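You operate a simulated robot arm through the tools that you are given. There is no shell and no other tool. Be economical: measure what you need, move in short steps, check, and stop when the job is done.

You run a simulated robot arm. Do the job below in one go: nothing can be reset, and whatever is moved stays where it is left.

## Task
Wipe the small printer's plate, then heat the printer up.
Fine: bed all the way forward, teal cloth back where it lay, then switch on, dial to HEAT, green key once; watch till it shows hot and leave it on. What is to be rubbed or washed off counts as gone when no trace of it is left.

It is judged by the outcome, as a careful person would: the job done as asked, and still so three seconds after it is handed in. It fails if anything else is knocked over, pushed out of place, dropped, spilled or broken. Flat cloth is picked up by pressing the open fingertips on it (5 to 10 N) and closing them slowly along it; thin cloth reads only 2 to 8 mm in the jaws.

## Robot
A 7-joint arm with a two-finger parallel gripper, fixed in place. Base frame: the origin is at the foot of the arm, x ahead of it, y to its left, z up; the work surface is at about z = 0. Readings come in m, degrees, newtons and seconds.
With the tool pointing down near the work surface it reaches from about 0.22 to 0.58 m from the base axis. Its first joint turns from -66.0 to 66.0 degrees. Payload 2.5 kg.
The TCP is the grasp point between the finger pads, 0.023 m short of the fingertips. In the tool frame z runs along the fingers and y along their closing line. Largest opening 0.094 m; finger width 0.038, thickness 0.01; the body of the gripper, 0.054 by 0.096 m, starts 0.039 m behind the TCP.
Orientation is that of the tool frame in the base frame, as a unit quaternion [x, y, z, w]. With the fingers straight down and closing along the base's y, the tool's x points along the base's -x, its y along +y and its z along -z.

## Interface
- The arm moves only by the tool move_arm. Its argument "increments" is a list of rows, each a list of 7 numbers: the shift along the tool's x, y, z in m, then the turn, a rotation vector about the tool's x, y, z in degrees, then the opening, from 0 (shut) to 1 (fully open). In form: [[tx, ty, tz, rx, ry, rz, gripper], ...]. A call has 1 to 12 rows; each row is the pose to reach, as a shift and turn from the pose commanded when the call began, along the tool's axes at that moment. A row lasts 0.2 s, in which the tool goes at most 0.05 m and 8.6 degrees; a call with a longer step from one row to the next is refused whole, and so is a gripper value outside its range. Where a pose cannot be reached the arm comes as near as it can. A force on the tool above 90 N (or 10 N above the force at the start of the call, whichever is more), or a blocked arm, ends the call early, and 0.2 s more pass. Each finger travels about 0.108 m/s and halts on what it meets, pressing with about 36 N; the grip force reading is that of the motor and also rises with nothing between the fingers. The clock runs only during rows and for 0.2 s after the last one: add rows that repeat a pose to give the fingers time. It gives the time, the measured TCP pose, the force on the tool (base axes), the opening and the grip force at its end, in the units of the frame above (readings bear some noise), with the torque about the TCP (base axes, N m) and any sound that the robot's microphone picked up.
- Cameras (640 x 400 px; columns grow to the right, rows downward): "scene" is fixed at [0.0972, -0.4001, 0.5378]; the picture's right is [0.94, -0.34, 0.00], its down [-0.22, -0.60, -0.77] and it looks along [0.26, 0.72, -0.64] (base axes); focal length 221 px, centre (320, 200). "wrist" rides on the gripper at [0.086, 0.016, -0.074] in the tool frame; the picture's right is [-0.18, 0.98, 0.00], its down [-0.58, -0.11, -0.81] and it looks along [-0.79, -0.15, 0.59] (tool axes); focal length 243 px, centre (320, 200). There is no depth. A picture from a camera that has moved, and an enlarged one, comes with that camera's place and axes in the base frame and with its lens.
- snapshot(camera): a new picture of that camera. The clock stands still meanwhile.
- enlarge(camera, box): a new picture of the part [left, top, right, bottom] of that camera's present view, enlarged. The clock stands still meanwhile.
- sign_off(): hands the job in; it is judged then, once.

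Go step by step. Nothing tells you positions but the pictures and the camera data: compare them with the known pose of the tool, close in by small moves and look again before you grip or let go. The budget is 120 turns and 84 pictures, counting those below and the enlarged ones. Unless the task says otherwise, let go and move clear before handing in, and close with one line.

The tools are called after "Request:" by a JSON object that holds its "op" and its "data". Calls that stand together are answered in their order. move_arm: Moves the arm, as the interface text tells. Its arguments: {"type":"object","properties":{"increments":{"type":"array"}},"required":["increments"]} The other tools are called the same way: snapshot (camera) takes a picture; enlarge (camera, box) takes an enlarged picture of a part of a camera's view; sign_off () hands the job in.

At the start:

```text
time: 0.0
eef_pos: [0.3083, -0.1666, 0.3918]
tcp_rot: [0.0, 1.0, 0.001, 0.0]
ft_force: [0.2, 0.6, 0.0]
torque: [-0.01, -0.01, 0.01]
finger_gap: 0.094
grasp_force: 0.1
```

scene: 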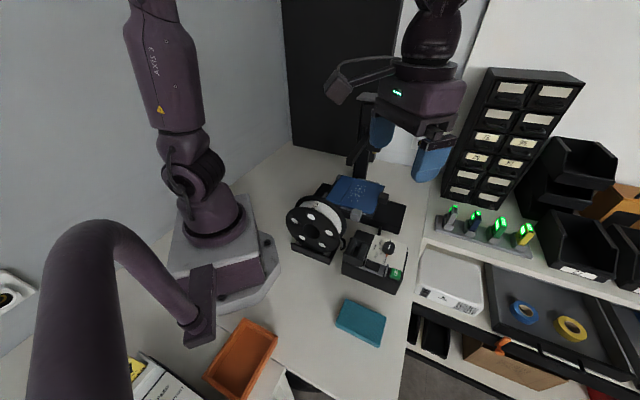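
wrist: 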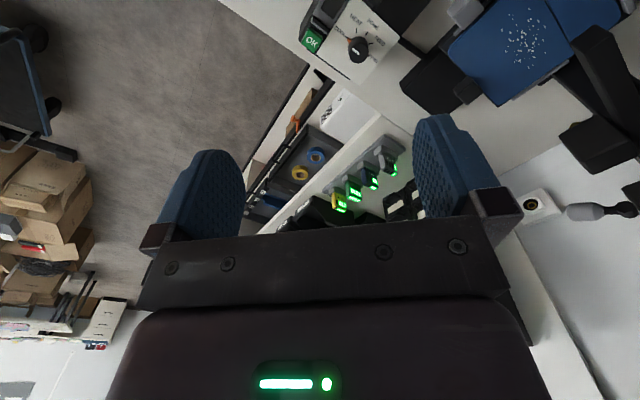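

I see the small printer with a blue plate bearing white specks, a control box with a dial and green key, and a teal cloth on the table in front. I'll look closer first.

Request:
{"op": "enlarge", "data": {"camera": "scene", "box": [270, 160, 430, 260]}}

Request:
{"op": "enlarge", "data": {"camera": "scene", "box": [300, 220, 460, 360]}}

Request:
{"op": "enlarge", "data": {"camera": "wrist", "box": [280, 0, 640, 225]}}

```text
4.00 times, centred on (350, 210) of scene
camera zoom: at [0.0972, -0.4001, 0.5378], right [0.94, -0.34, 0.0], down [-0.22, -0.6, -0.77], along [0.26, 0.72, -0.64], focal length 883 px, centre (200, 160)
```

zoom: 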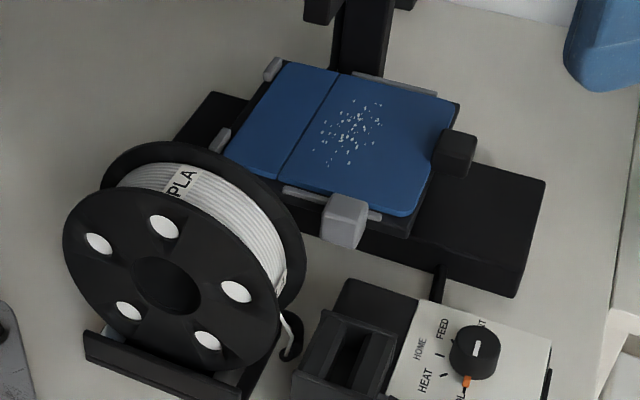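

```text
2.86 times, centred on (380, 290) of scene
camera zoom: at [0.0972, -0.4001, 0.5378], right [0.94, -0.34, 0.0], down [-0.22, -0.6, -0.77], along [0.26, 0.72, -0.64], focal length 630 px, centre (149, -57)
```

zoom: 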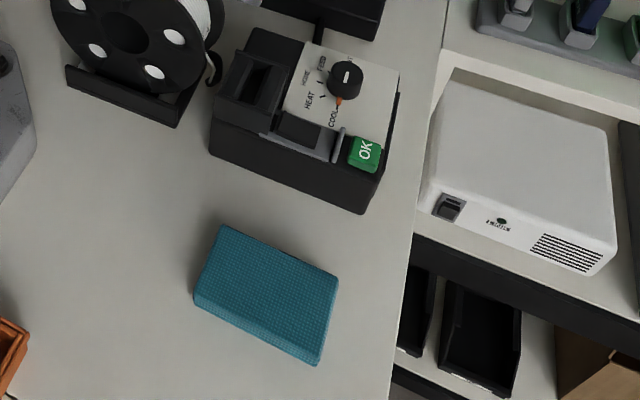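

```text
1.78 times, centred on (460, 112) of wrist
camera zoom: at [0.2203, -0.1499, 0.4652], right [0.18, 0.98, 0.0], down [0.58, -0.11, 0.81], along [0.79, -0.15, -0.59], focal length 431 px, centre (71, 356)
```

zoom: 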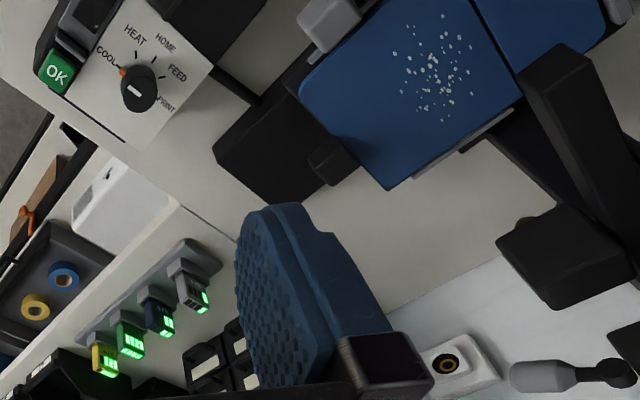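

I estimate the cloth at about (0.25, -0.24), the control box dial near (0.40, -0.11), and the plate specks near (0.41, 0.10, 0.085). I'll tilt the wrist camera down over the printer to see its layout.

Request:
{"op": "move_arm", "data": {"increments": [[0.01, 0.02, -0.01, 0, 8, 0, 1], [0.03, 0.04, -0.01, 0, 16, 0, 1], [0.05, 0.06, -0.01, 0, 24, 0, 1], [0.06, 0.08, -0.01, 0, 30, 0, 1], [0.06, 0.08, -0.01, 0, 30, 0, 1]]}}

Request:
{"op": "snapshot", "data": {"camera": "wrist"}}

```text
time: 1.2
eef_pos: [0.2466, -0.0862, 0.4019]
tcp_rot: [0.001, 0.966, 0.0, -0.26]
ft_force: [-0.3, -0.5, -0.2]
torque: [-0.01, 0.03, 0.02]
finger_gap: 0.0942
grasp_force: 0.0
```

```text
78 pictures are left
camera wrist: at [0.2093, -0.0698, 0.5088], right [0.16, 0.98, -0.09], down [0.91, -0.11, 0.41], along [0.39, -0.15, -0.91], focal length 243 px, centre (320, 200)
```

wrist: 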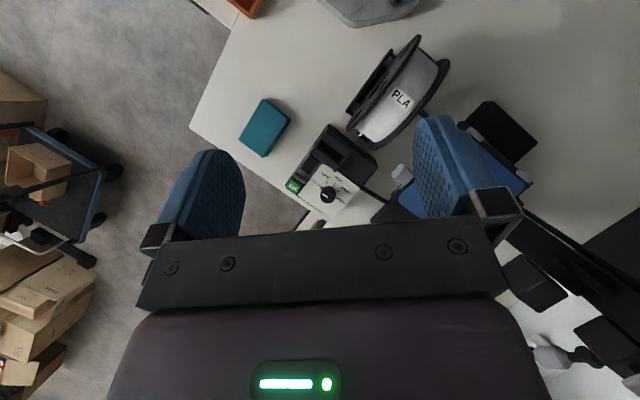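

The gripper blocks the lower half of this view, so I'll move forward to place the printer in the upper half.

Request:
{"op": "move_arm", "data": {"increments": [[-0.037, 0.02, -0.021, 0, 0, 0, 1], [-0.073, 0.04, -0.042, 0, 0, 0, 1], [-0.11, 0.06, -0.063, 0, 0, 0, 1], [-0.147, 0.06, -0.085, 0, 0, 0, 1], [-0.147, 0.06, -0.085, 0, 0, 0, 1]]}}

Request:
{"op": "snapshot", "data": {"camera": "wrist"}}

Request:
{"op": "snapshot", "data": {"camera": "scene"}}

```text
time: 2.4
eef_pos: [0.4065, -0.0257, 0.4016]
tcp_rot: [-0.001, 0.966, -0.001, -0.26]
ft_force: [-0.5, -0.3, -0.1]
torque: [-0.02, -0.01, -0.02]
finger_gap: 0.094
grasp_force: 0.1
out of reach, approached as far as the arm can: row 4, 5
```

```text
77 pictures are left
camera wrist: at [0.3682, -0.0089, 0.5087], right [0.16, 0.98, -0.09], down [0.91, -0.11, 0.41], along [0.39, -0.15, -0.91], focal length 243 px, centre (320, 200)
```

wrist: 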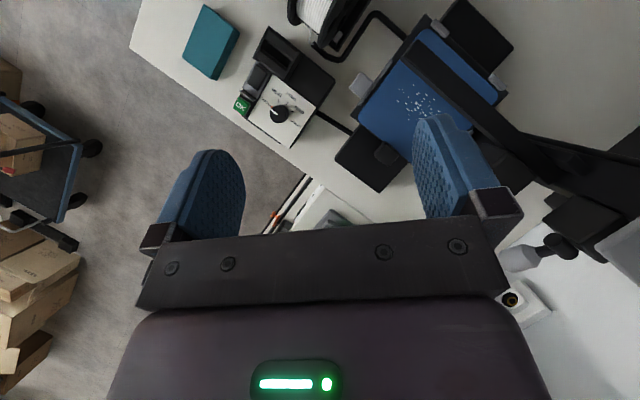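

```text
76 pictures are left
```

scene: 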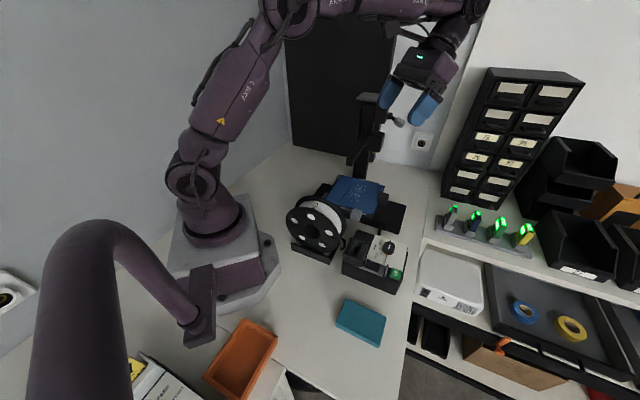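

Request:
{"op": "enlarge", "data": {"camera": "wrist", "box": [320, 0, 560, 150]}}

Request:
{"op": "enlarge", "data": {"camera": "wrist", "box": [210, 20, 370, 150]}}

Request:
{"op": "enlarge", "data": {"camera": "scene", "box": [280, 80, 440, 240]}}

```text
2.67 times, centred on (440, 75) of wrist
camera zoom: at [0.3682, -0.0089, 0.5087], right [0.16, 0.98, -0.09], down [0.91, -0.11, 0.41], along [0.39, -0.15, -0.91], focal length 647 px, centre (0, 533)
```

zoom: 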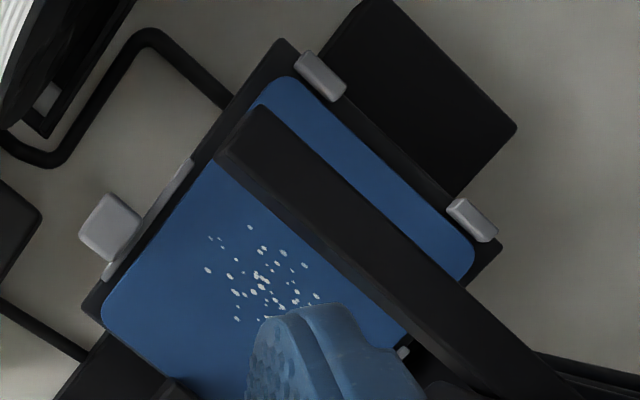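

```text
3.08 times, centred on (290, 85) of wrist
camera zoom: at [0.3682, -0.0089, 0.5087], right [0.16, 0.98, -0.09], down [0.91, -0.11, 0.41], along [0.39, -0.15, -0.91], focal length 746 px, centre (412, 554)
```

zoom: 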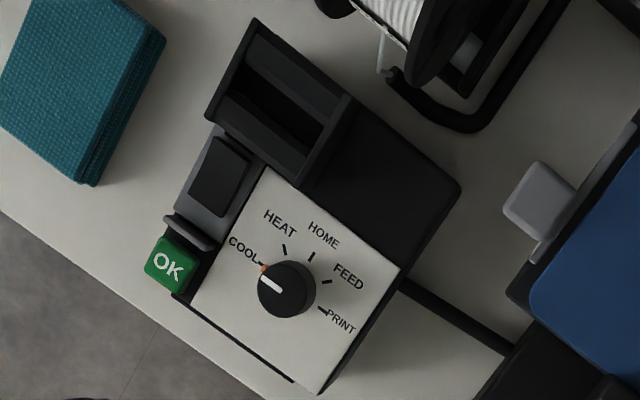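

```text
2.50 times, centred on (360, 160) of scene
camera zoom: at [0.0973, -0.4001, 0.5378], right [0.94, -0.34, 0.0], down [-0.22, -0.6, -0.77], along [0.26, 0.72, -0.64], focal length 552 px, centre (220, 300)
```

zoom: 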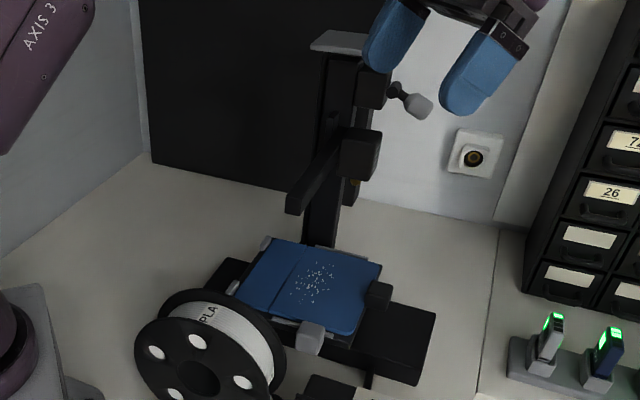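

The plate is a square turned 45°, sliding on a black base whose front end is near (0.53, -0.01); there is a black knob on the front edge and a grey block on the side. I want a tighter look at both and at the control box.

Request:
{"op": "enlarge", "data": {"camera": "scene", "box": [320, 165, 410, 225]}}

Request:
{"op": "enlarge", "data": {"camera": "scene", "box": [335, 220, 415, 300]}}

Request:
{"op": "enlarge", "data": {"camera": "scene", "box": [340, 80, 420, 200]}}

```text
6.67 times, centred on (365, 195) of scene
camera zoom: at [0.0973, -0.4001, 0.5378], right [0.94, -0.34, 0.0], down [-0.22, -0.6, -0.77], along [0.26, 0.72, -0.64], focal length 1471 px, centre (20, 233)
```

zoom: 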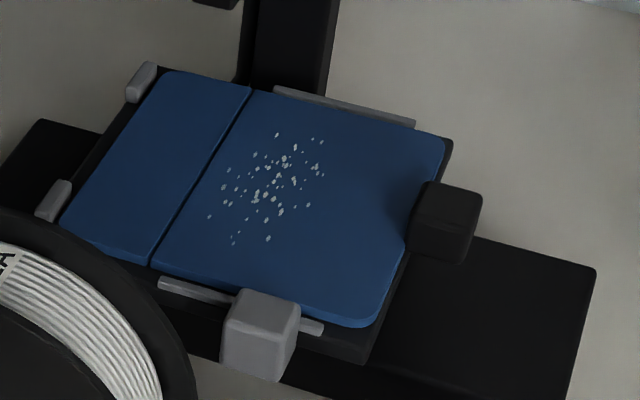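

```text
5.00 times, centred on (375, 260) of scene
camera zoom: at [0.0973, -0.4001, 0.5378], right [0.94, -0.34, 0.0], down [-0.22, -0.6, -0.77], along [0.26, 0.72, -0.64], focal length 1103 px, centre (45, -100)
```

zoom: 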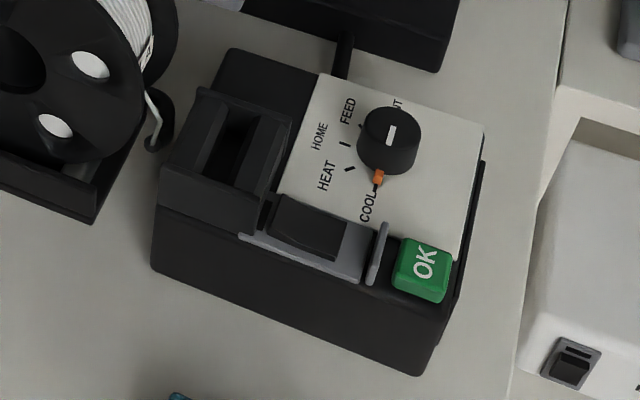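

```text
3.33 times, centred on (380, 140) of scene
camera zoom: at [0.0973, -0.4001, 0.5378], right [0.94, -0.34, 0.0], down [-0.22, -0.6, -0.77], along [0.26, 0.72, -0.64], focal length 736 px, centre (120, 400)
```

zoom: 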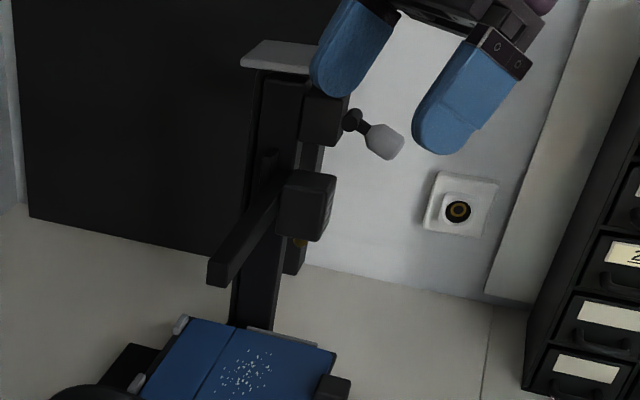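

The beam passes over the middle of the plate at z≈0.25, right above the specks, so the bed must go forward (+x, −y) before I can wipe. I'll look at the side of the bed to identify the handle before touching it.

Request:
{"op": "move_arm", "data": {"increments": [[0.01, 0.007, 0.026, 0, -8, 0, 1], [0.02, 0.013, 0.052, 0, -16, 0, 1], [0.03, 0.02, 0.078, 0, -24, 0, 1], [0.04, 0.026, 0.104, 0, -30, 0, 1], [0.04, 0.026, 0.104, 0, -30, 0, 1]]}}

Request:
{"op": "move_arm", "data": {"increments": [[0.01, -0.01, 0.01, 0, 0, -8, 1], [0.02, -0.02, 0.02, 0, 0, -16, 1], [0.03, -0.03, 0.03, 0, 0, -24, 1], [0.03, -0.03, 0.04, 0, 0, -32, 1], [0.03, -0.03, 0.05, 0, 0, -40, 1], [0.03, -0.03, 0.06, 0, 0, -48, 1], [0.03, -0.03, 0.06, 0, 0, -48, 1]]}}

Request:
{"op": "snapshot", "data": {"camera": "wrist"}}

```text
time: 3.6
eef_pos: [0.3191, 0.0007, 0.3308]
tcp_rot: [0.0, 1.0, -0.001, 0.001]
ft_force: [-0.5, -0.1, 0.1]
torque: [-0.05, -0.03, 0.03]
finger_gap: 0.0941
grasp_force: 0.1
```

```text
time: 5.2
eef_pos: [0.2908, -0.0302, 0.2713]
tcp_rot: [-0.407, 0.913, 0.0, 0.0]
ft_force: [0.2, 0.0, 0.5]
torque: [0.01, 0.0, -0.05]
finger_gap: 0.0938
grasp_force: 0.0
```

```text
69 pictures are left
camera wrist: at [0.2191, -0.0833, 0.345], right [-0.61, 0.79, 0.0], down [0.47, 0.36, 0.81], along [0.64, 0.49, -0.59], focal length 243 px, centre (320, 200)
```

wrist: 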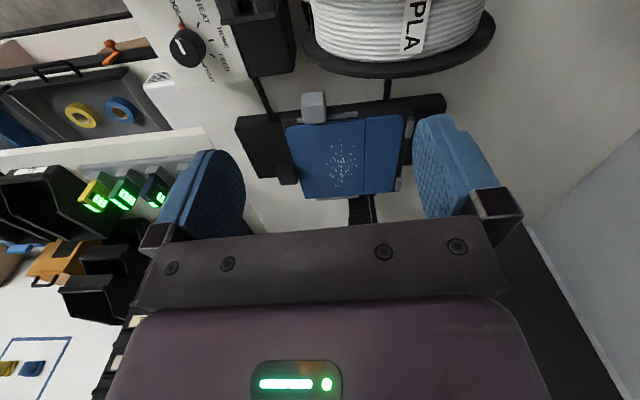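

Request:
{"op": "enlarge", "data": {"camera": "wrist", "box": [220, 70, 460, 220]}}

Request:
{"op": "enlarge", "data": {"camera": "wrist", "box": [270, 80, 350, 140]}}

```text
2.67 times, centred on (340, 145) of wrist
camera zoom: at [0.2191, -0.0833, 0.345], right [-0.61, 0.79, 0.0], down [0.47, 0.36, 0.81], along [0.64, 0.49, -0.59], focal length 647 px, centre (267, 347)
```

zoom: 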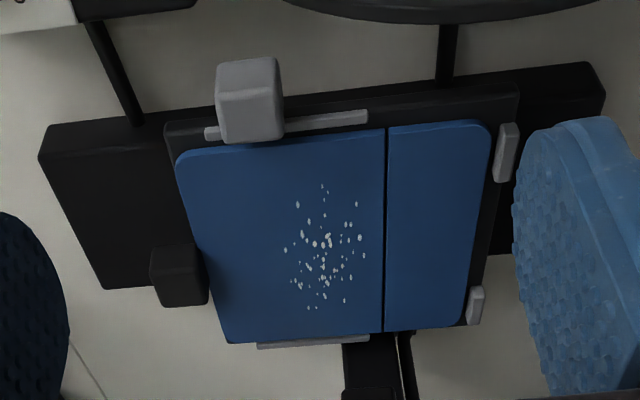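

```text
6.67 times, centred on (310, 110) of wrist
camera zoom: at [0.2191, -0.0833, 0.345], right [-0.61, 0.79, 0.0], down [0.47, 0.36, 0.81], along [0.64, 0.49, -0.59], focal length 1618 px, centre (387, 800)
```

zoom: 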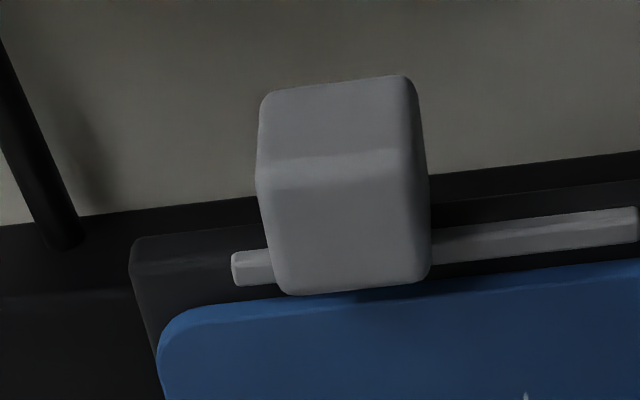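

The grey block seems to ride on a side rail, while the black cube at the front edge looks like the pull handle. I'll enlarge the cube in both views to fix its position and size.

Request:
{"op": "enlarge", "data": {"camera": "wrist", "box": [260, 145, 320, 195]}}

Request:
{"op": "enlarge", "data": {"camera": "scene", "box": [365, 180, 405, 212]}}

```text
8.00 times, centred on (290, 170) of wrist
camera zoom: at [0.2191, -0.0833, 0.345], right [-0.61, 0.79, 0.0], down [0.47, 0.36, 0.81], along [0.64, 0.49, -0.59], focal length 1941 px, centre (560, 440)
```

zoom: 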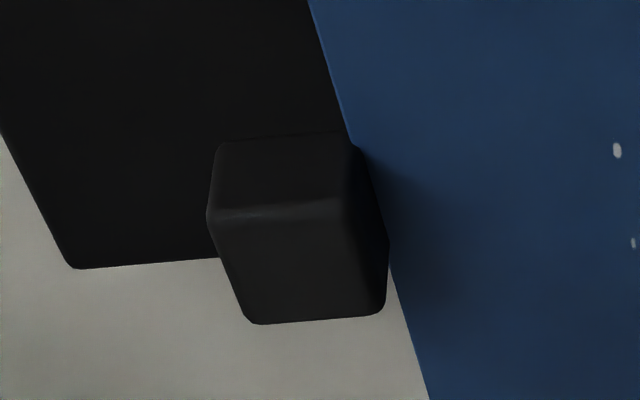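

```text
12.50 times, centred on (385, 196) of scene
camera zoom: at [0.0972, -0.4001, 0.5378], right [0.94, -0.34, 0.0], down [-0.22, -0.6, -0.77], along [0.26, 0.72, -0.64], focal length 2759 px, centre (-492, 250)
```

zoom: 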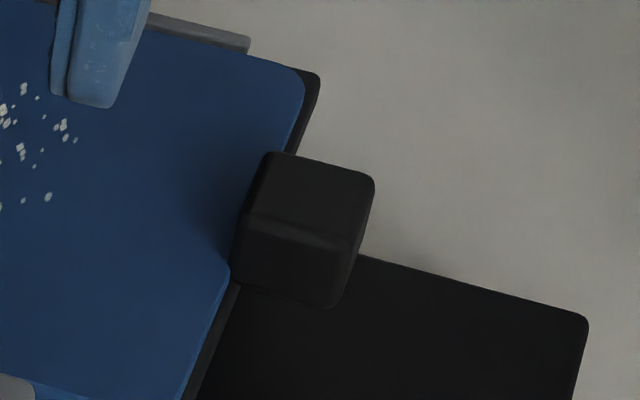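

The cube's top centre is (0.482, 0.053, 0.089), about 28 mm across. I want to grip it closing across the pull direction with the camera side away from the beam, so I'll rise and test whether that yaw is reachable.

Request:
{"op": "move_arm", "data": {"increments": [[0, 0, -0.04, 0, 0, -4, 1], [0, 0, -0.08, 0, 0, -12, 1], [0, 0, -0.1, 0, 0, -20, 1], [0, 0, -0.1, 0, 0, -28, 1], [0, 0, -0.1, 0, 0, -36, 1], [0, 0, -0.1, 0, 0, -44, 1], [0, 0, -0.1, 0, 0, -52, 1], [0, 0, -0.1, 0, 0, -60, 1], [0, 0, -0.1, 0, 0, -68, 1], [0, 0, -0.1, 0, 0, -76, 1], [0, 0, -0.1, 0, 0, -82, 1], [0, 0, -0.1, 0, 0, -87, 1]]}}

```text
time: 7.8
eef_pos: [0.2907, -0.0299, 0.3717]
tcp_rot: [0.924, -0.382, 0.0, 0.001]
ft_force: [0.0, -0.1, 0.4]
torque: [0.03, 0.02, 0.02]
finger_gap: 0.0938
grasp_force: 0.1
```

That yaw (135°) is reachable. I'll travel high to above the cube, slightly forward of its centre, then check.

Request:
{"op": "move_arm", "data": {"increments": [[0.02, -0.04, 0, 0, 0, 0, 1], [0.04, -0.08, 0, 0, 0, 0, 1], [0.06, -0.12, 0, 0, 0, 0, 1], [0.075, -0.16, 0, 0, 0, 0, 1], [0.085, -0.194, 0, 0, 0, 0, 1], [0.085, -0.194, 0.05, 0, 0, 0, 1], [0.085, -0.194, 0.1, 0, 0, 0, 1], [0.085, -0.194, 0.15, 0, 0, 0, 1], [0.085, -0.194, 0.19, 0, 0, 0, 1], [0.085, -0.194, 0.19, 0, 0, 0, 1]]}}

Request:
{"op": "snapshot", "data": {"camera": "wrist"}}

Request:
{"op": "enlarge", "data": {"camera": "scene", "box": [320, 110, 440, 230]}}

```text
time: 10.0
eef_pos: [0.4879, 0.0458, 0.1807]
tcp_rot: [0.924, -0.383, 0.0, 0.0]
ft_force: [-0.8, -0.3, 0.8]
torque: [-0.03, -0.02, 0.02]
finger_gap: 0.0939
grasp_force: 0.2
```

```text
64 pictures are left
camera wrist: at [0.5363, -0.0263, 0.2551], right [-0.83, -0.56, 0.0], down [-0.33, 0.49, 0.81], along [-0.45, 0.67, -0.59], focal length 243 px, centre (320, 200)
```

wrist: 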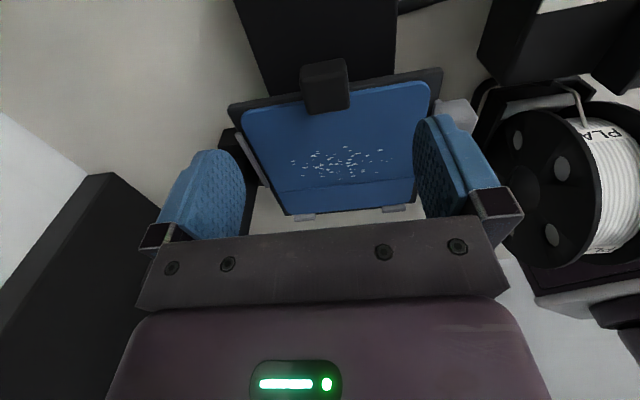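

```text
3.33 times, centred on (380, 170) of scene
camera zoom: at [0.0972, -0.4001, 0.5378], right [0.94, -0.34, 0.0], down [-0.22, -0.6, -0.77], along [0.26, 0.72, -0.64], focal length 736 px, centre (120, 300)
```

zoom: 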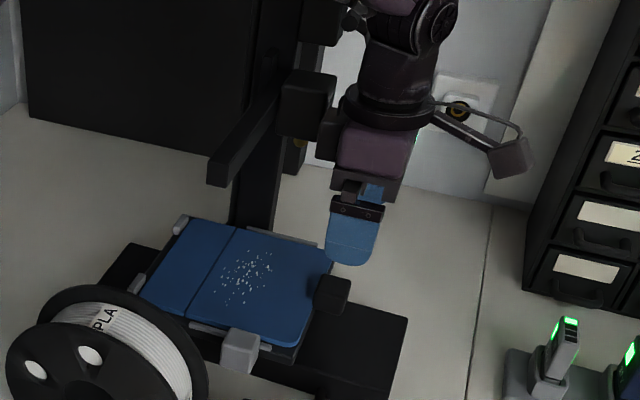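

The cube is centred between the fingers. I'll descend so the fingertips straddle it just above the base, and close.

Request:
{"op": "move_arm", "data": {"increments": [[0.003, 0, 0.04, 0, 0, 0, 1], [0.003, 0, 0.07, 0, 0, 0, 1], [0.003, 0, 0.087, 0, 0, 0, 1], [0.003, 0, 0.087, 0, 0, 0, 1], [0.003, 0, 0.087, 0, 0, 0, 0.6], [0.003, 0, 0.087, 0, 0, 0, 0.3], [0.003, 0, 0.087, 0, 0, 0, 0.2], [0.003, 0, 0.087, 0, 0, 0, 0.2]]}}

```text
time: 11.8
eef_pos: [0.4878, 0.0444, 0.0945]
tcp_rot: [0.924, -0.383, -0.002, 0.001]
ft_force: [-10.9, -8.3, 4.2]
torque: [0.02, 0.32, 0.71]
finger_gap: 0.0334
grasp_force: 36.0
```

Gripped at 33 mm. Now I pull it forward slowly.

Request:
{"op": "move_arm", "data": {"increments": [[0.01, 0, 0, 0, 0, 0, 0.2], [0.02, 0, 0, 0, 0, 0, 0.2], [0.03, 0, 0, 0, 0, 0, 0.2], [0.04, 0, 0, 0, 0, 0, 0.2]]}}

Request:
{"op": "enlarge", "data": {"camera": "scene", "box": [320, 110, 440, 230]}}

```text
time: 12.8
eef_pos: [0.5193, 0.017, 0.0948]
tcp_rot: [0.924, -0.383, 0.0, -0.001]
ft_force: [-0.2, -0.6, -0.6]
torque: [-0.13, -0.09, -0.03]
finger_gap: 0.0336
grasp_force: 36.1
```

```text
3.33 times, centred on (380, 170) of scene
camera zoom: at [0.0973, -0.4001, 0.5378], right [0.94, -0.34, 0.0], down [-0.22, -0.6, -0.77], along [0.26, 0.72, -0.64], focal length 736 px, centre (120, 300)
```

zoom: 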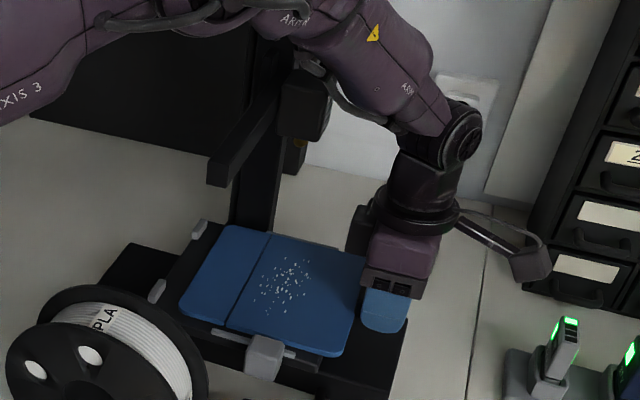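

The bed came along, gray block and all. I continue forward until it stops.

Request:
{"op": "move_arm", "data": {"increments": [[0.01, 0, 0, 0, 0, 0, 0.2], [0.02, 0, 0, 0, 0, 0, 0.2], [0.03, 0, 0, 0, 0, 0, 0.2], [0.04, 0, 0, 0, 0, 0, 0.2], [0.045, 0, 0, 0, 0, 0, 0.2]]}}

Request:
{"op": "enlarge", "data": {"camera": "scene", "box": [320, 110, 440, 230]}}

```text
time: 14.0
eef_pos: [0.5491, -0.0159, 0.0955]
tcp_rot: [0.924, -0.383, -0.001, 0.0]
ft_force: [-0.3, -0.3, 0.2]
torque: [-0.06, -0.04, -0.01]
finger_gap: 0.0337
grasp_force: 35.8
```

```text
3.33 times, centred on (380, 170) of scene
camera zoom: at [0.0973, -0.4001, 0.5378], right [0.94, -0.34, 0.0], down [-0.22, -0.6, -0.77], along [0.26, 0.72, -0.64], focal length 736 px, centre (120, 300)
```

zoom: 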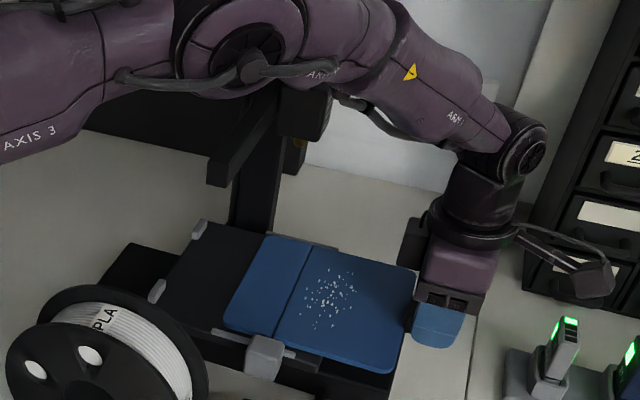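

The frame, clips and grey block stopped while the plate kept sliding, so the black cube is the plate's own tab and the plate has slid partly off its bed. I'll ease the plate straight back toward its clips, watching what the bed does.

Request:
{"op": "move_arm", "data": {"increments": [[-0.008, 0, 0, 0, 0, 0, 0.2], [-0.016, 0, 0, 0, 0, 0, 0.2], [-0.024, 0, 0, 0, 0, 0, 0.2], [-0.03, 0, 0, 0, 0, 0, 0.2]]}}

Request:
{"op": "enlarge", "data": {"camera": "scene", "box": [320, 150, 420, 230]}}

```text
time: 15.0
eef_pos: [0.5286, 0.0055, 0.0945]
tcp_rot: [0.924, -0.382, 0.0, 0.0]
ft_force: [0.1, 0.0, -0.8]
torque: [-0.07, -0.1, 0.01]
finger_gap: 0.0337
grasp_force: 36.2
```

```text
5.00 times, centred on (370, 190) of scene
camera zoom: at [0.0973, -0.4001, 0.5378], right [0.94, -0.34, 0.0], down [-0.22, -0.6, -0.77], along [0.26, 0.72, -0.64], focal length 1103 px, centre (70, 250)
```

zoom: 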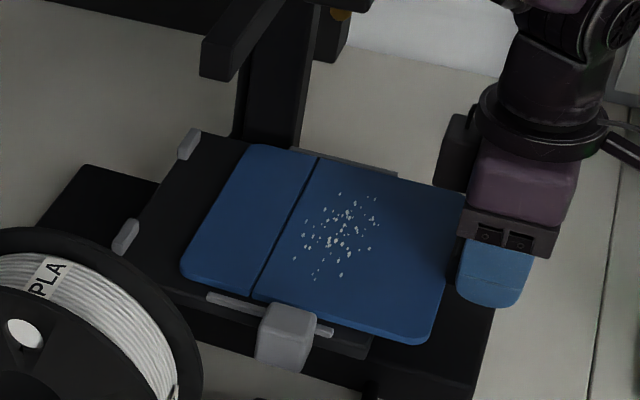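

The bed stays put and the plate is sliding back with almost no force. I continue toward the clips.

Request:
{"op": "move_arm", "data": {"increments": [[-0.008, 0, 0, 0, 0, 0, 0.2], [-0.016, 0, 0, 0, 0, 0, 0.2], [-0.022, 0, 0, 0, 0, 0, 0.2], [-0.022, 0, 0, 0, 0, 0, 0.2]]}}

Request:
{"op": "enlarge", "data": {"camera": "scene", "box": [320, 150, 420, 230]}}

```text
time: 16.0
eef_pos: [0.5125, 0.0215, 0.0937]
tcp_rot: [0.924, -0.383, 0.0, 0.0]
ft_force: [-0.5, 0.4, 0.0]
torque: [-0.11, -0.09, -0.03]
finger_gap: 0.0339
grasp_force: 35.6
```

```text
5.00 times, centred on (370, 190) of scene
camera zoom: at [0.0973, -0.4001, 0.5378], right [0.94, -0.34, 0.0], down [-0.22, -0.6, -0.77], along [0.26, 0.72, -0.64], focal length 1103 px, centre (70, 250)
```

zoom: 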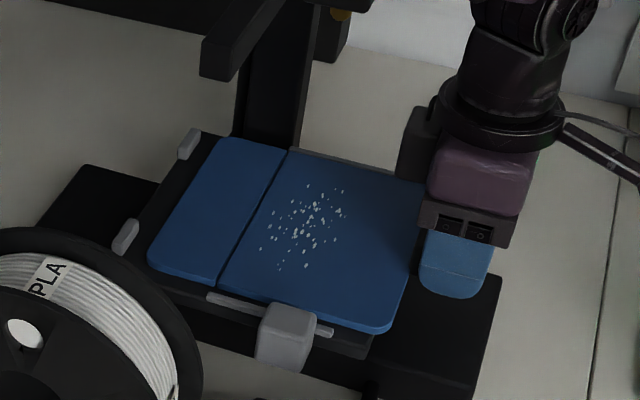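

About 10 mm remains to the clips; a bit more.

Request:
{"op": "move_arm", "data": {"increments": [[-0.004, 0, 0, 0, 0, 0, 0.2], [-0.008, 0, 0, 0, 0, 0, 0.2], [-0.01, 0, 0, 0, 0, 0, 0.2], [-0.01, 0, 0, 0, 0, 0, 0.2]]}}

Request:
{"op": "enlarge", "data": {"camera": "scene", "box": [320, 150, 420, 230]}}

```text
time: 17.0
eef_pos: [0.5043, 0.0294, 0.0946]
tcp_rot: [0.924, -0.383, -0.001, 0.0]
ft_force: [-0.7, -0.4, 0.1]
torque: [-0.14, -0.13, 0.01]
finger_gap: 0.0336
grasp_force: 35.4
```

```text
5.00 times, centred on (370, 190) of scene
camera zoom: at [0.0973, -0.4001, 0.5378], right [0.94, -0.34, 0.0], down [-0.22, -0.6, -0.77], along [0.26, 0.72, -0.64], focal length 1103 px, centre (70, 250)
```

zoom: 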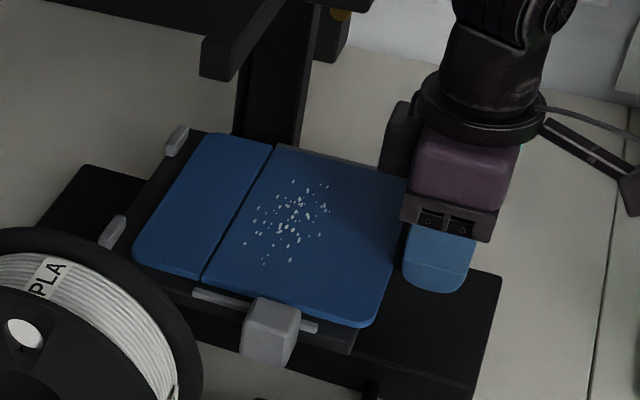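

This time the bed moved back along with the plate, still about 1 cm short of the clips. I'll look closely before pushing further.

Request:
{"op": "enlarge", "data": {"camera": "scene", "box": [320, 165, 410, 225]}}

Request:
{"op": "snapshot", "data": {"camera": "wrist"}}

```text
6.67 times, centred on (365, 195) of scene
camera zoom: at [0.0973, -0.4001, 0.5378], right [0.94, -0.34, 0.0], down [-0.22, -0.6, -0.77], along [0.26, 0.72, -0.64], focal length 1471 px, centre (20, 233)
```

zoom: 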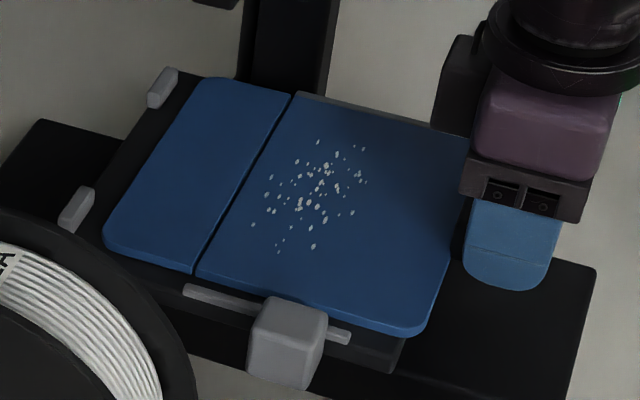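

```text
56 pictures are left
camera wrist: at [0.5539, -0.043, 0.1682], right [-0.83, -0.56, 0.0], down [-0.33, 0.49, 0.81], along [-0.46, 0.67, -0.59], focal length 243 px, centre (320, 200)
```

wrist: 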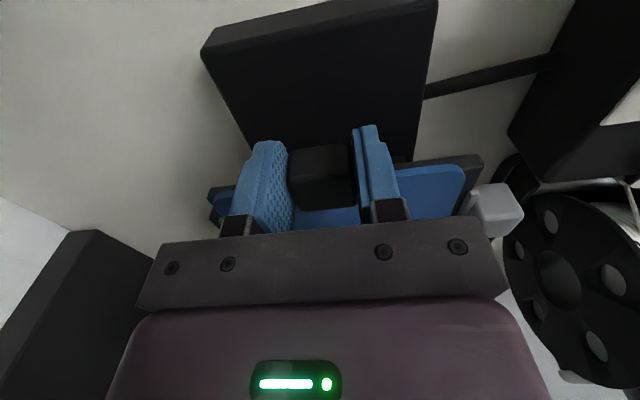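

The speed of the push seems to matter, so I'll try one brisk 11 mm push to seat the plate, then look.

Request:
{"op": "move_arm", "data": {"increments": [[-0.012, 0, 0, 0, 0, 0, 0.2]]}}

Request:
{"op": "enlarge", "data": {"camera": "scene", "box": [320, 165, 410, 225]}}

```text
time: 17.4
eef_pos: [0.4976, 0.0369, 0.0955]
tcp_rot: [0.924, -0.382, 0.0, -0.001]
ft_force: [-0.9, 0.4, -0.2]
torque: [-0.09, -0.11, 0.02]
finger_gap: 0.0334
grasp_force: 35.6
```

```text
6.67 times, centred on (365, 195) of scene
camera zoom: at [0.0973, -0.4001, 0.5378], right [0.94, -0.34, 0.0], down [-0.22, -0.6, -0.77], along [0.26, 0.72, -0.64], focal length 1471 px, centre (20, 233)
```

zoom: 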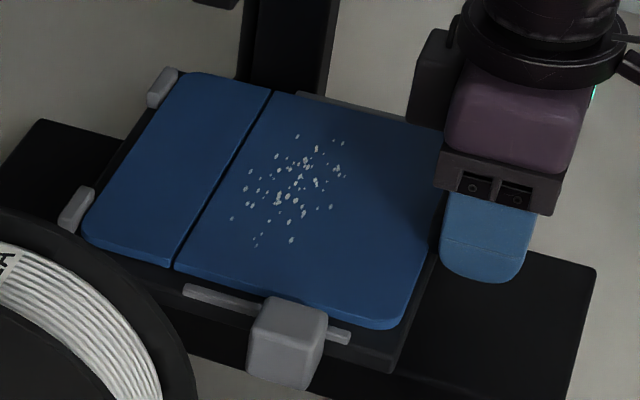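

The plate is now seated against the clips as originally. I'll release, rise, and then move the bed by the grey block instead.

Request:
{"op": "move_arm", "data": {"increments": [[0, 0, 0, 0, 0, 0, 0.6], [0, 0, 0, 0, 0, 0, 1], [0, 0, 0, 0, 0, 0, 1], [0.004, 0, -0.04, 0, 0, 0, 1], [0.01, 0, -0.09, 0, 0, 0, 1], [0.01, 0, -0.14, 0, 0, 0, 1], [0.01, 0, -0.19, 0, 0, 0, 1], [0.01, 0, -0.23, 0, 0, 0, 1]]}}

Request:
{"op": "enlarge", "data": {"camera": "scene", "box": [320, 165, 410, 225]}}

```text
refused: row 5 steps farther than a row can; nothing moved
```

```text
6.67 times, centred on (365, 195) of scene
camera zoom: at [0.0973, -0.4001, 0.5378], right [0.94, -0.34, 0.0], down [-0.22, -0.6, -0.77], along [0.26, 0.72, -0.64], focal length 1471 px, centre (20, 233)
```

zoom: 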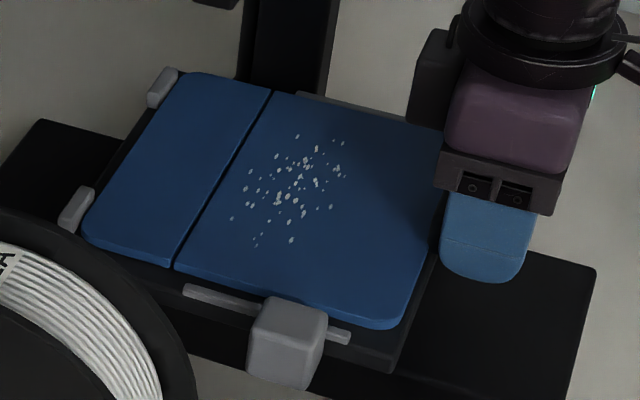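

The refused call moved nothing, so I still hold the cube. Slow motion carried the bed along with the plate earlier, so I'll pull forward very slowly and see whether the bed follows.

Request:
{"op": "move_arm", "data": {"increments": [[0.001, 0, 0, 0, 0, 0, 0.2], [0.002, 0, 0, 0, 0, 0, 0.2], [0.0035, 0, 0, 0, 0, 0, 0.2], [0.005, 0, 0, 0, 0, 0, 0.2], [0.0065, 0, 0, 0, 0, 0, 0.2], [0.008, 0, 0, 0, 0, 0, 0.2], [0.0095, 0, 0, 0, 0, 0, 0.2], [0.011, 0, 0, 0, 0, 0, 0.2], [0.0125, 0, 0, 0, 0, 0, 0.2], [0.014, 0, 0, 0, 0, 0, 0.2], [0.0155, 0, 0, 0, 0, 0, 0.2], [0.017, 0, 0, 0, 0, 0, 0.2]]}}

Request:
{"op": "enlarge", "data": {"camera": "scene", "box": [320, 165, 410, 225]}}

```text
time: 20.0
eef_pos: [0.5086, 0.0254, 0.095]
tcp_rot: [0.924, -0.382, 0.0, 0.001]
ft_force: [-3.6, 1.6, 0.2]
torque: [-0.04, -0.1, 0.1]
finger_gap: 0.0336
grasp_force: 35.9
```

```text
6.67 times, centred on (365, 195) of scene
camera zoom: at [0.0973, -0.4001, 0.5378], right [0.94, -0.34, 0.0], down [-0.22, -0.6, -0.77], along [0.26, 0.72, -0.64], focal length 1471 px, centre (20, 233)
```

zoom: 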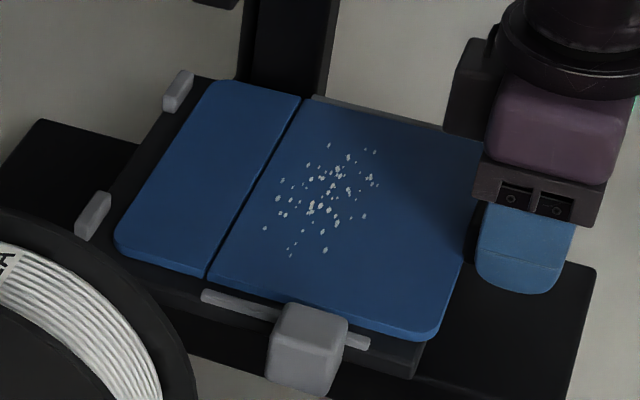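

The bed followed part way to the same place it halted before, and the plate again crept about 5 mm out. I'll reseat the plate with a brisk push, let go and rise.

Request:
{"op": "move_arm", "data": {"increments": [[-0.008, 0, 0, 0, 0, 0, 0.2]]}}

Request:
{"op": "enlarge", "data": {"camera": "scene", "box": [320, 165, 410, 225]}}

```text
time: 20.4
eef_pos: [0.5036, 0.031, 0.0945]
tcp_rot: [0.924, -0.382, 0.001, 0.0]
ft_force: [1.8, -3.0, -1.3]
torque: [-0.06, -0.15, 0.0]
finger_gap: 0.0336
grasp_force: 36.2
```

```text
6.67 times, centred on (365, 195) of scene
camera zoom: at [0.0973, -0.4001, 0.5378], right [0.94, -0.34, 0.0], down [-0.22, -0.6, -0.77], along [0.26, 0.72, -0.64], focal length 1471 px, centre (20, 233)
```

zoom: 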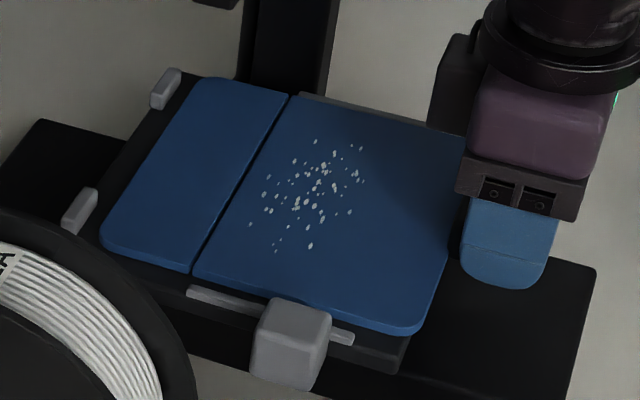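

The bed moved back with it this time. It is now where the earlier brisk push worked, so I repeat that one.

Request:
{"op": "move_arm", "data": {"increments": [[-0.012, 0, 0, 0, 0, 0, 0.2]]}}

Request:
{"op": "enlarge", "data": {"camera": "scene", "box": [320, 165, 410, 225]}}

```text
time: 20.8
eef_pos: [0.4945, 0.0406, 0.0953]
tcp_rot: [0.924, -0.382, -0.001, 0.0]
ft_force: [2.7, -1.5, -0.4]
torque: [-0.03, -0.05, -0.03]
finger_gap: 0.0334
grasp_force: 35.9
```

```text
6.67 times, centred on (365, 195) of scene
camera zoom: at [0.0972, -0.4001, 0.5378], right [0.94, -0.34, 0.0], down [-0.22, -0.6, -0.77], along [0.26, 0.72, -0.64], focal length 1471 px, centre (20, 233)
```

zoom: 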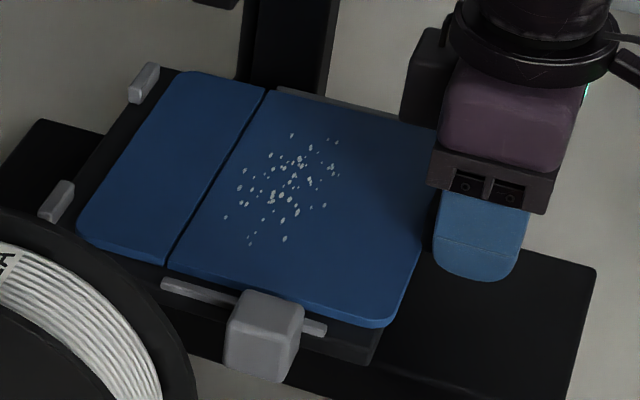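

The bed and plate now move together, with the plate still about 8 mm out. I'll unweight the plate by lifting the tab slightly, which should cut the friction on the bed, and then slide it back.

Request:
{"op": "move_arm", "data": {"increments": [[0, 0, -0.001, 0, 0, 0, 0.2], [0, 0, -0.002, 0, 0, 0, 0.2], [0, 0, -0.003, 0, 0, 0, 0.2], [0, 0, -0.003, 0, 0, 0, 0.2]]}}

```text
time: 21.8
eef_pos: [0.4957, 0.039, 0.0982]
tcp_rot: [0.924, -0.383, 0.0, 0.0]
ft_force: [-0.2, 0.1, -1.0]
torque: [-0.09, -0.11, -0.01]
finger_gap: 0.0336
grasp_force: 36.2
```

The torque reading suggests the plate's weight is now carried by the grip. Now I slide it back 8 mm.

Request:
{"op": "move_arm", "data": {"increments": [[-0.003, 0, 0, 0, 0, 0, 0.2], [-0.006, 0, 0, 0, 0, 0, 0.2], [-0.007, 0, 0, 0, 0, 0, 0.2]]}}

Request:
{"op": "enlarge", "data": {"camera": "scene", "box": [320, 165, 410, 225]}}

```text
time: 22.6
eef_pos: [0.489, 0.0441, 0.0967]
tcp_rot: [0.924, -0.383, 0.0, 0.001]
ft_force: [3.2, -3.3, 1.3]
torque: [0.03, 0.02, -0.01]
finger_gap: 0.0339
grasp_force: 36.1
```

```text
6.67 times, centred on (365, 195) of scene
camera zoom: at [0.0972, -0.4001, 0.5378], right [0.94, -0.34, 0.0], down [-0.22, -0.6, -0.77], along [0.26, 0.72, -0.64], focal length 1471 px, centre (20, 233)
```

zoom: 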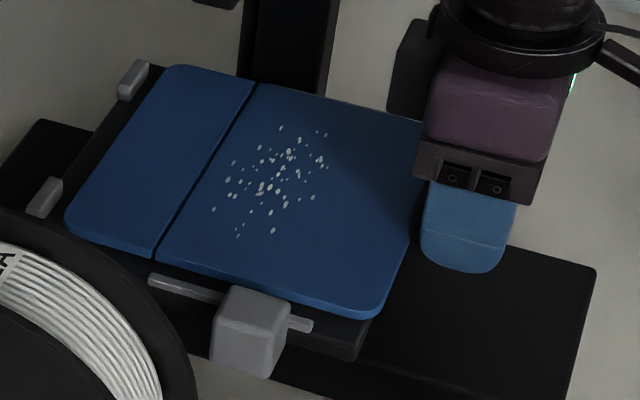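

The bed still came along, so the lift was not enough. I'll lift the plate clear by a few more millimetres and look.

Request:
{"op": "move_arm", "data": {"increments": [[0.001, 0, -0.002, 0, 0, 0, 0.2], [0.001, 0, -0.004, 0, 0, 0, 0.2], [0.001, 0, -0.006, 0, 0, 0, 0.2], [0.001, 0, -0.006, 0, 0, 0, 0.2]]}}

Request:
{"op": "enlarge", "data": {"camera": "scene", "box": [320, 165, 410, 225]}}

```text
time: 23.6
eef_pos: [0.4905, 0.0436, 0.1047]
tcp_rot: [0.924, -0.383, 0.0, 0.0]
ft_force: [-0.4, -0.2, -1.5]
torque: [-0.1, -0.13, 0.04]
finger_gap: 0.0337
grasp_force: 35.8
```

```text
6.67 times, centred on (365, 195) of scene
camera zoom: at [0.0973, -0.4001, 0.5378], right [0.94, -0.34, 0.0], down [-0.22, -0.6, -0.77], along [0.26, 0.72, -0.64], focal length 1471 px, centre (20, 233)
```

zoom: 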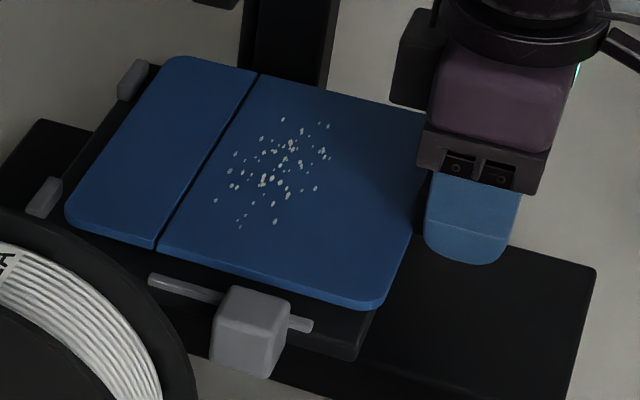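

Lifted, the plate hangs free (about 1.3 N). I suspect my fingertips were low enough to hit the bed frame's front lip when pushing back; I'll set the plate down here, regrip the tab higher, and push again.

Request:
{"op": "move_arm", "data": {"increments": [[0.001, 0, 0.004, 0, 0, 0, 0.2], [0.001, 0, 0.007, 0, 0, 0, 0.2], [0.001, 0, 0.009, 0, 0, 0, 0.2], [0.001, 0, 0.009, 0, 0, 0, 0.45], [0.001, 0, 0.009, 0, 0, 0, 0.6], [0.001, 0, 0.009, 0, 0, 0, 0.6], [0.001, 0, 0.001, 0, 0, 0, 0.6], [0.001, 0, 0.0, 0, 0, 0, 0.6], [0.001, 0, 0.0, 0, 0, 0, 0.4], [0.001, 0, 0.0, 0, 0, 0, 0.2], [0.001, 0, 0.0, 0, 0, 0, 0.2]]}}

Request:
{"op": "enlarge", "data": {"camera": "scene", "box": [320, 165, 410, 225]}}

```text
time: 26.0
eef_pos: [0.4918, 0.0426, 0.1041]
tcp_rot: [0.924, -0.383, 0.0, 0.0]
ft_force: [-0.7, -0.3, 0.1]
torque: [0.0, 0.02, -0.01]
finger_gap: 0.0333
grasp_force: 36.1
```

```text
6.67 times, centred on (365, 195) of scene
camera zoom: at [0.0972, -0.4001, 0.5378], right [0.94, -0.34, 0.0], down [-0.22, -0.6, -0.77], along [0.26, 0.72, -0.64], focal length 1471 px, centre (20, 233)
```

zoom: 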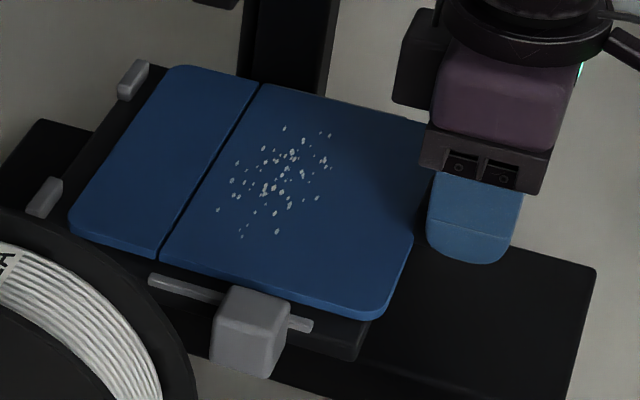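

Plate is down flat and regripped high. Now push back gently.

Request:
{"op": "move_arm", "data": {"increments": [[-0.004, 0, 0, 0, 0, 0, 0.2], [-0.008, 0, 0, 0, 0, 0, 0.2], [-0.01, 0, 0, 0, 0, 0, 0.2]]}}

Request:
{"op": "enlarge", "data": {"camera": "scene", "box": [320, 165, 410, 225]}}

```text
time: 26.8
eef_pos: [0.484, 0.0496, 0.1034]
tcp_rot: [0.923, -0.384, 0.0, 0.0]
ft_force: [3.6, -2.0, 1.4]
torque: [0.06, -0.01, -0.13]
finger_gap: 0.0333
grasp_force: 36.2
```

```text
6.67 times, centred on (365, 195) of scene
camera zoom: at [0.0972, -0.4001, 0.5378], right [0.94, -0.34, 0.0], down [-0.22, -0.6, -0.77], along [0.26, 0.72, -0.64], focal length 1471 px, centre (20, 233)
```

zoom: 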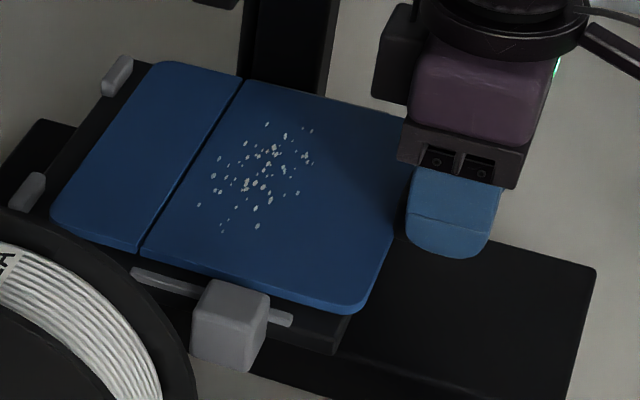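

Friction still couples plate and bed, but lifted it is free. I'll lift about 5 mm, shift back about 9 mm in the air, and set it down.

Request:
{"op": "move_arm", "data": {"increments": [[0, 0, -0.003, 0, 0, 0, 0.2], [0, 0, -0.006, 0, 0, 0, 0.2], [0, 0, -0.006, 0, 0, 0, 0.2], [-0.003, 0, -0.006, 0, 0, 0, 0.2], [-0.006, 0, -0.006, 0, 0, 0, 0.2], [-0.009, 0, -0.006, 0, 0, 0, 0.2], [-0.009, 0, -0.006, 0, 0, 0, 0.2]]}}

Request:
{"op": "enlarge", "data": {"camera": "scene", "box": [320, 165, 410, 225]}}

```text
time: 28.4
eef_pos: [0.478, 0.0561, 0.1094]
tcp_rot: [0.924, -0.383, 0.0, 0.0]
ft_force: [-0.7, -0.3, -1.9]
torque: [-0.13, -0.1, 0.01]
finger_gap: 0.0331
grasp_force: 36.4
```

```text
6.67 times, centred on (365, 195) of scene
camera zoom: at [0.0973, -0.4001, 0.5378], right [0.94, -0.34, 0.0], down [-0.22, -0.6, -0.77], along [0.26, 0.72, -0.64], focal length 1471 px, centre (20, 233)
```

zoom: 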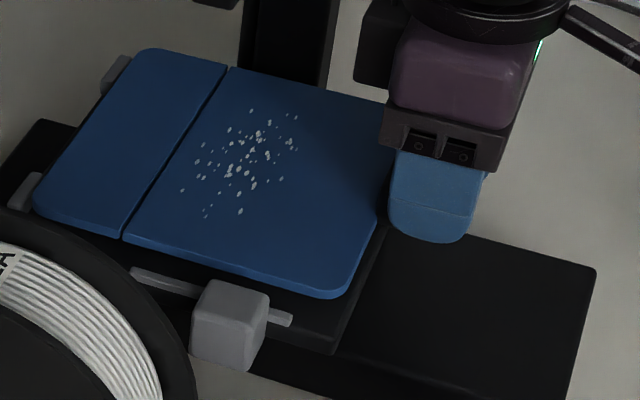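

The bed stayed and the plate is now over its place. I'll lower it gently.

Request:
{"op": "move_arm", "data": {"increments": [[0, 0, 0.002, 0, 0, 0, 0.2], [0, 0, 0.004, 0, 0, 0, 0.2], [0, 0, 0.006, 0, 0, 0, 0.2], [0, 0, 0.006, 0, 0, 0, 0.2]]}}

Request:
{"op": "enlarge", "data": {"camera": "scene", "box": [320, 165, 410, 225]}}

```text
time: 29.4
eef_pos: [0.477, 0.0574, 0.1033]
tcp_rot: [0.923, -0.384, 0.0, 0.0]
ft_force: [-0.3, -0.7, 0.3]
torque: [0.1, 0.1, 0.07]
finger_gap: 0.0335
grasp_force: 36.3
```

```text
6.67 times, centred on (365, 195) of scene
camera zoom: at [0.0972, -0.4001, 0.5378], right [0.94, -0.34, 0.0], down [-0.22, -0.6, -0.77], along [0.26, 0.72, -0.64], focal length 1471 px, centre (20, 233)
```

zoom: 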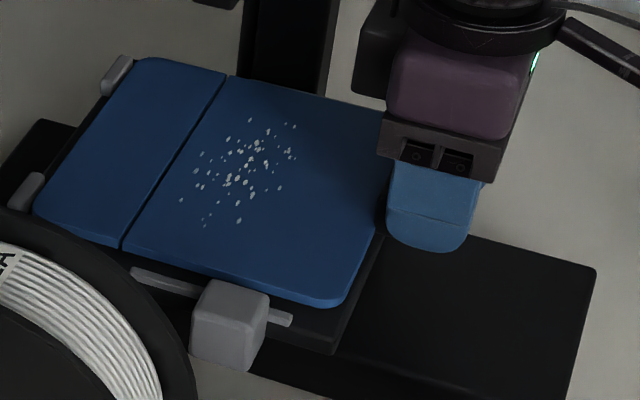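

The plate is seated against the clips again. Since plate and bed now move together, I'll draw both gently forward by 36 mm, stopping short of where the bed halted, so the grey block comes clear of the beam.

Request:
{"op": "move_arm", "data": {"increments": [[0.002, 0, 0.0005, 0, 0, 0, 0.2], [0.005, 0, 0.001, 0, 0, 0, 0.2], [0.008, 0, 0.001, 0, 0, 0, 0.2], [0.011, 0, 0.001, 0, 0, 0, 0.2], [0.014, 0, 0.001, 0, 0, 0, 0.2], [0.017, 0, 0.001, 0, 0, 0, 0.2], [0.02, 0, 0.001, 0, 0, 0, 0.2], [0.023, 0, 0.001, 0, 0, 0, 0.2], [0.026, 0, 0.001, 0, 0, 0, 0.2], [0.029, 0, 0.001, 0, 0, 0, 0.2], [0.032, 0, 0.001, 0, 0, 0, 0.2], [0.036, 0, 0.001, 0, 0, 0, 0.2]]}}

Request:
{"op": "enlarge", "data": {"camera": "scene", "box": [320, 165, 410, 225]}}

```text
time: 32.0
eef_pos: [0.5036, 0.0328, 0.1026]
tcp_rot: [0.924, -0.383, 0.0, -0.001]
ft_force: [-1.4, 2.1, 4.9]
torque: [-0.05, -0.17, -0.23]
finger_gap: 0.0332
grasp_force: 35.7
```

```text
6.67 times, centred on (365, 195) of scene
camera zoom: at [0.0972, -0.4001, 0.5378], right [0.94, -0.34, 0.0], down [-0.22, -0.6, -0.77], along [0.26, 0.72, -0.64], focal length 1471 px, centre (20, 233)
```

zoom: 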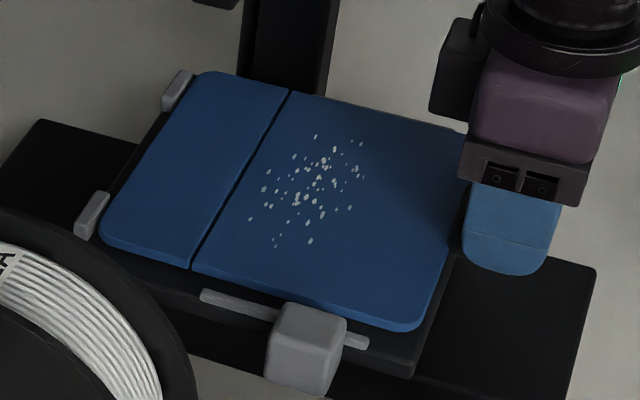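

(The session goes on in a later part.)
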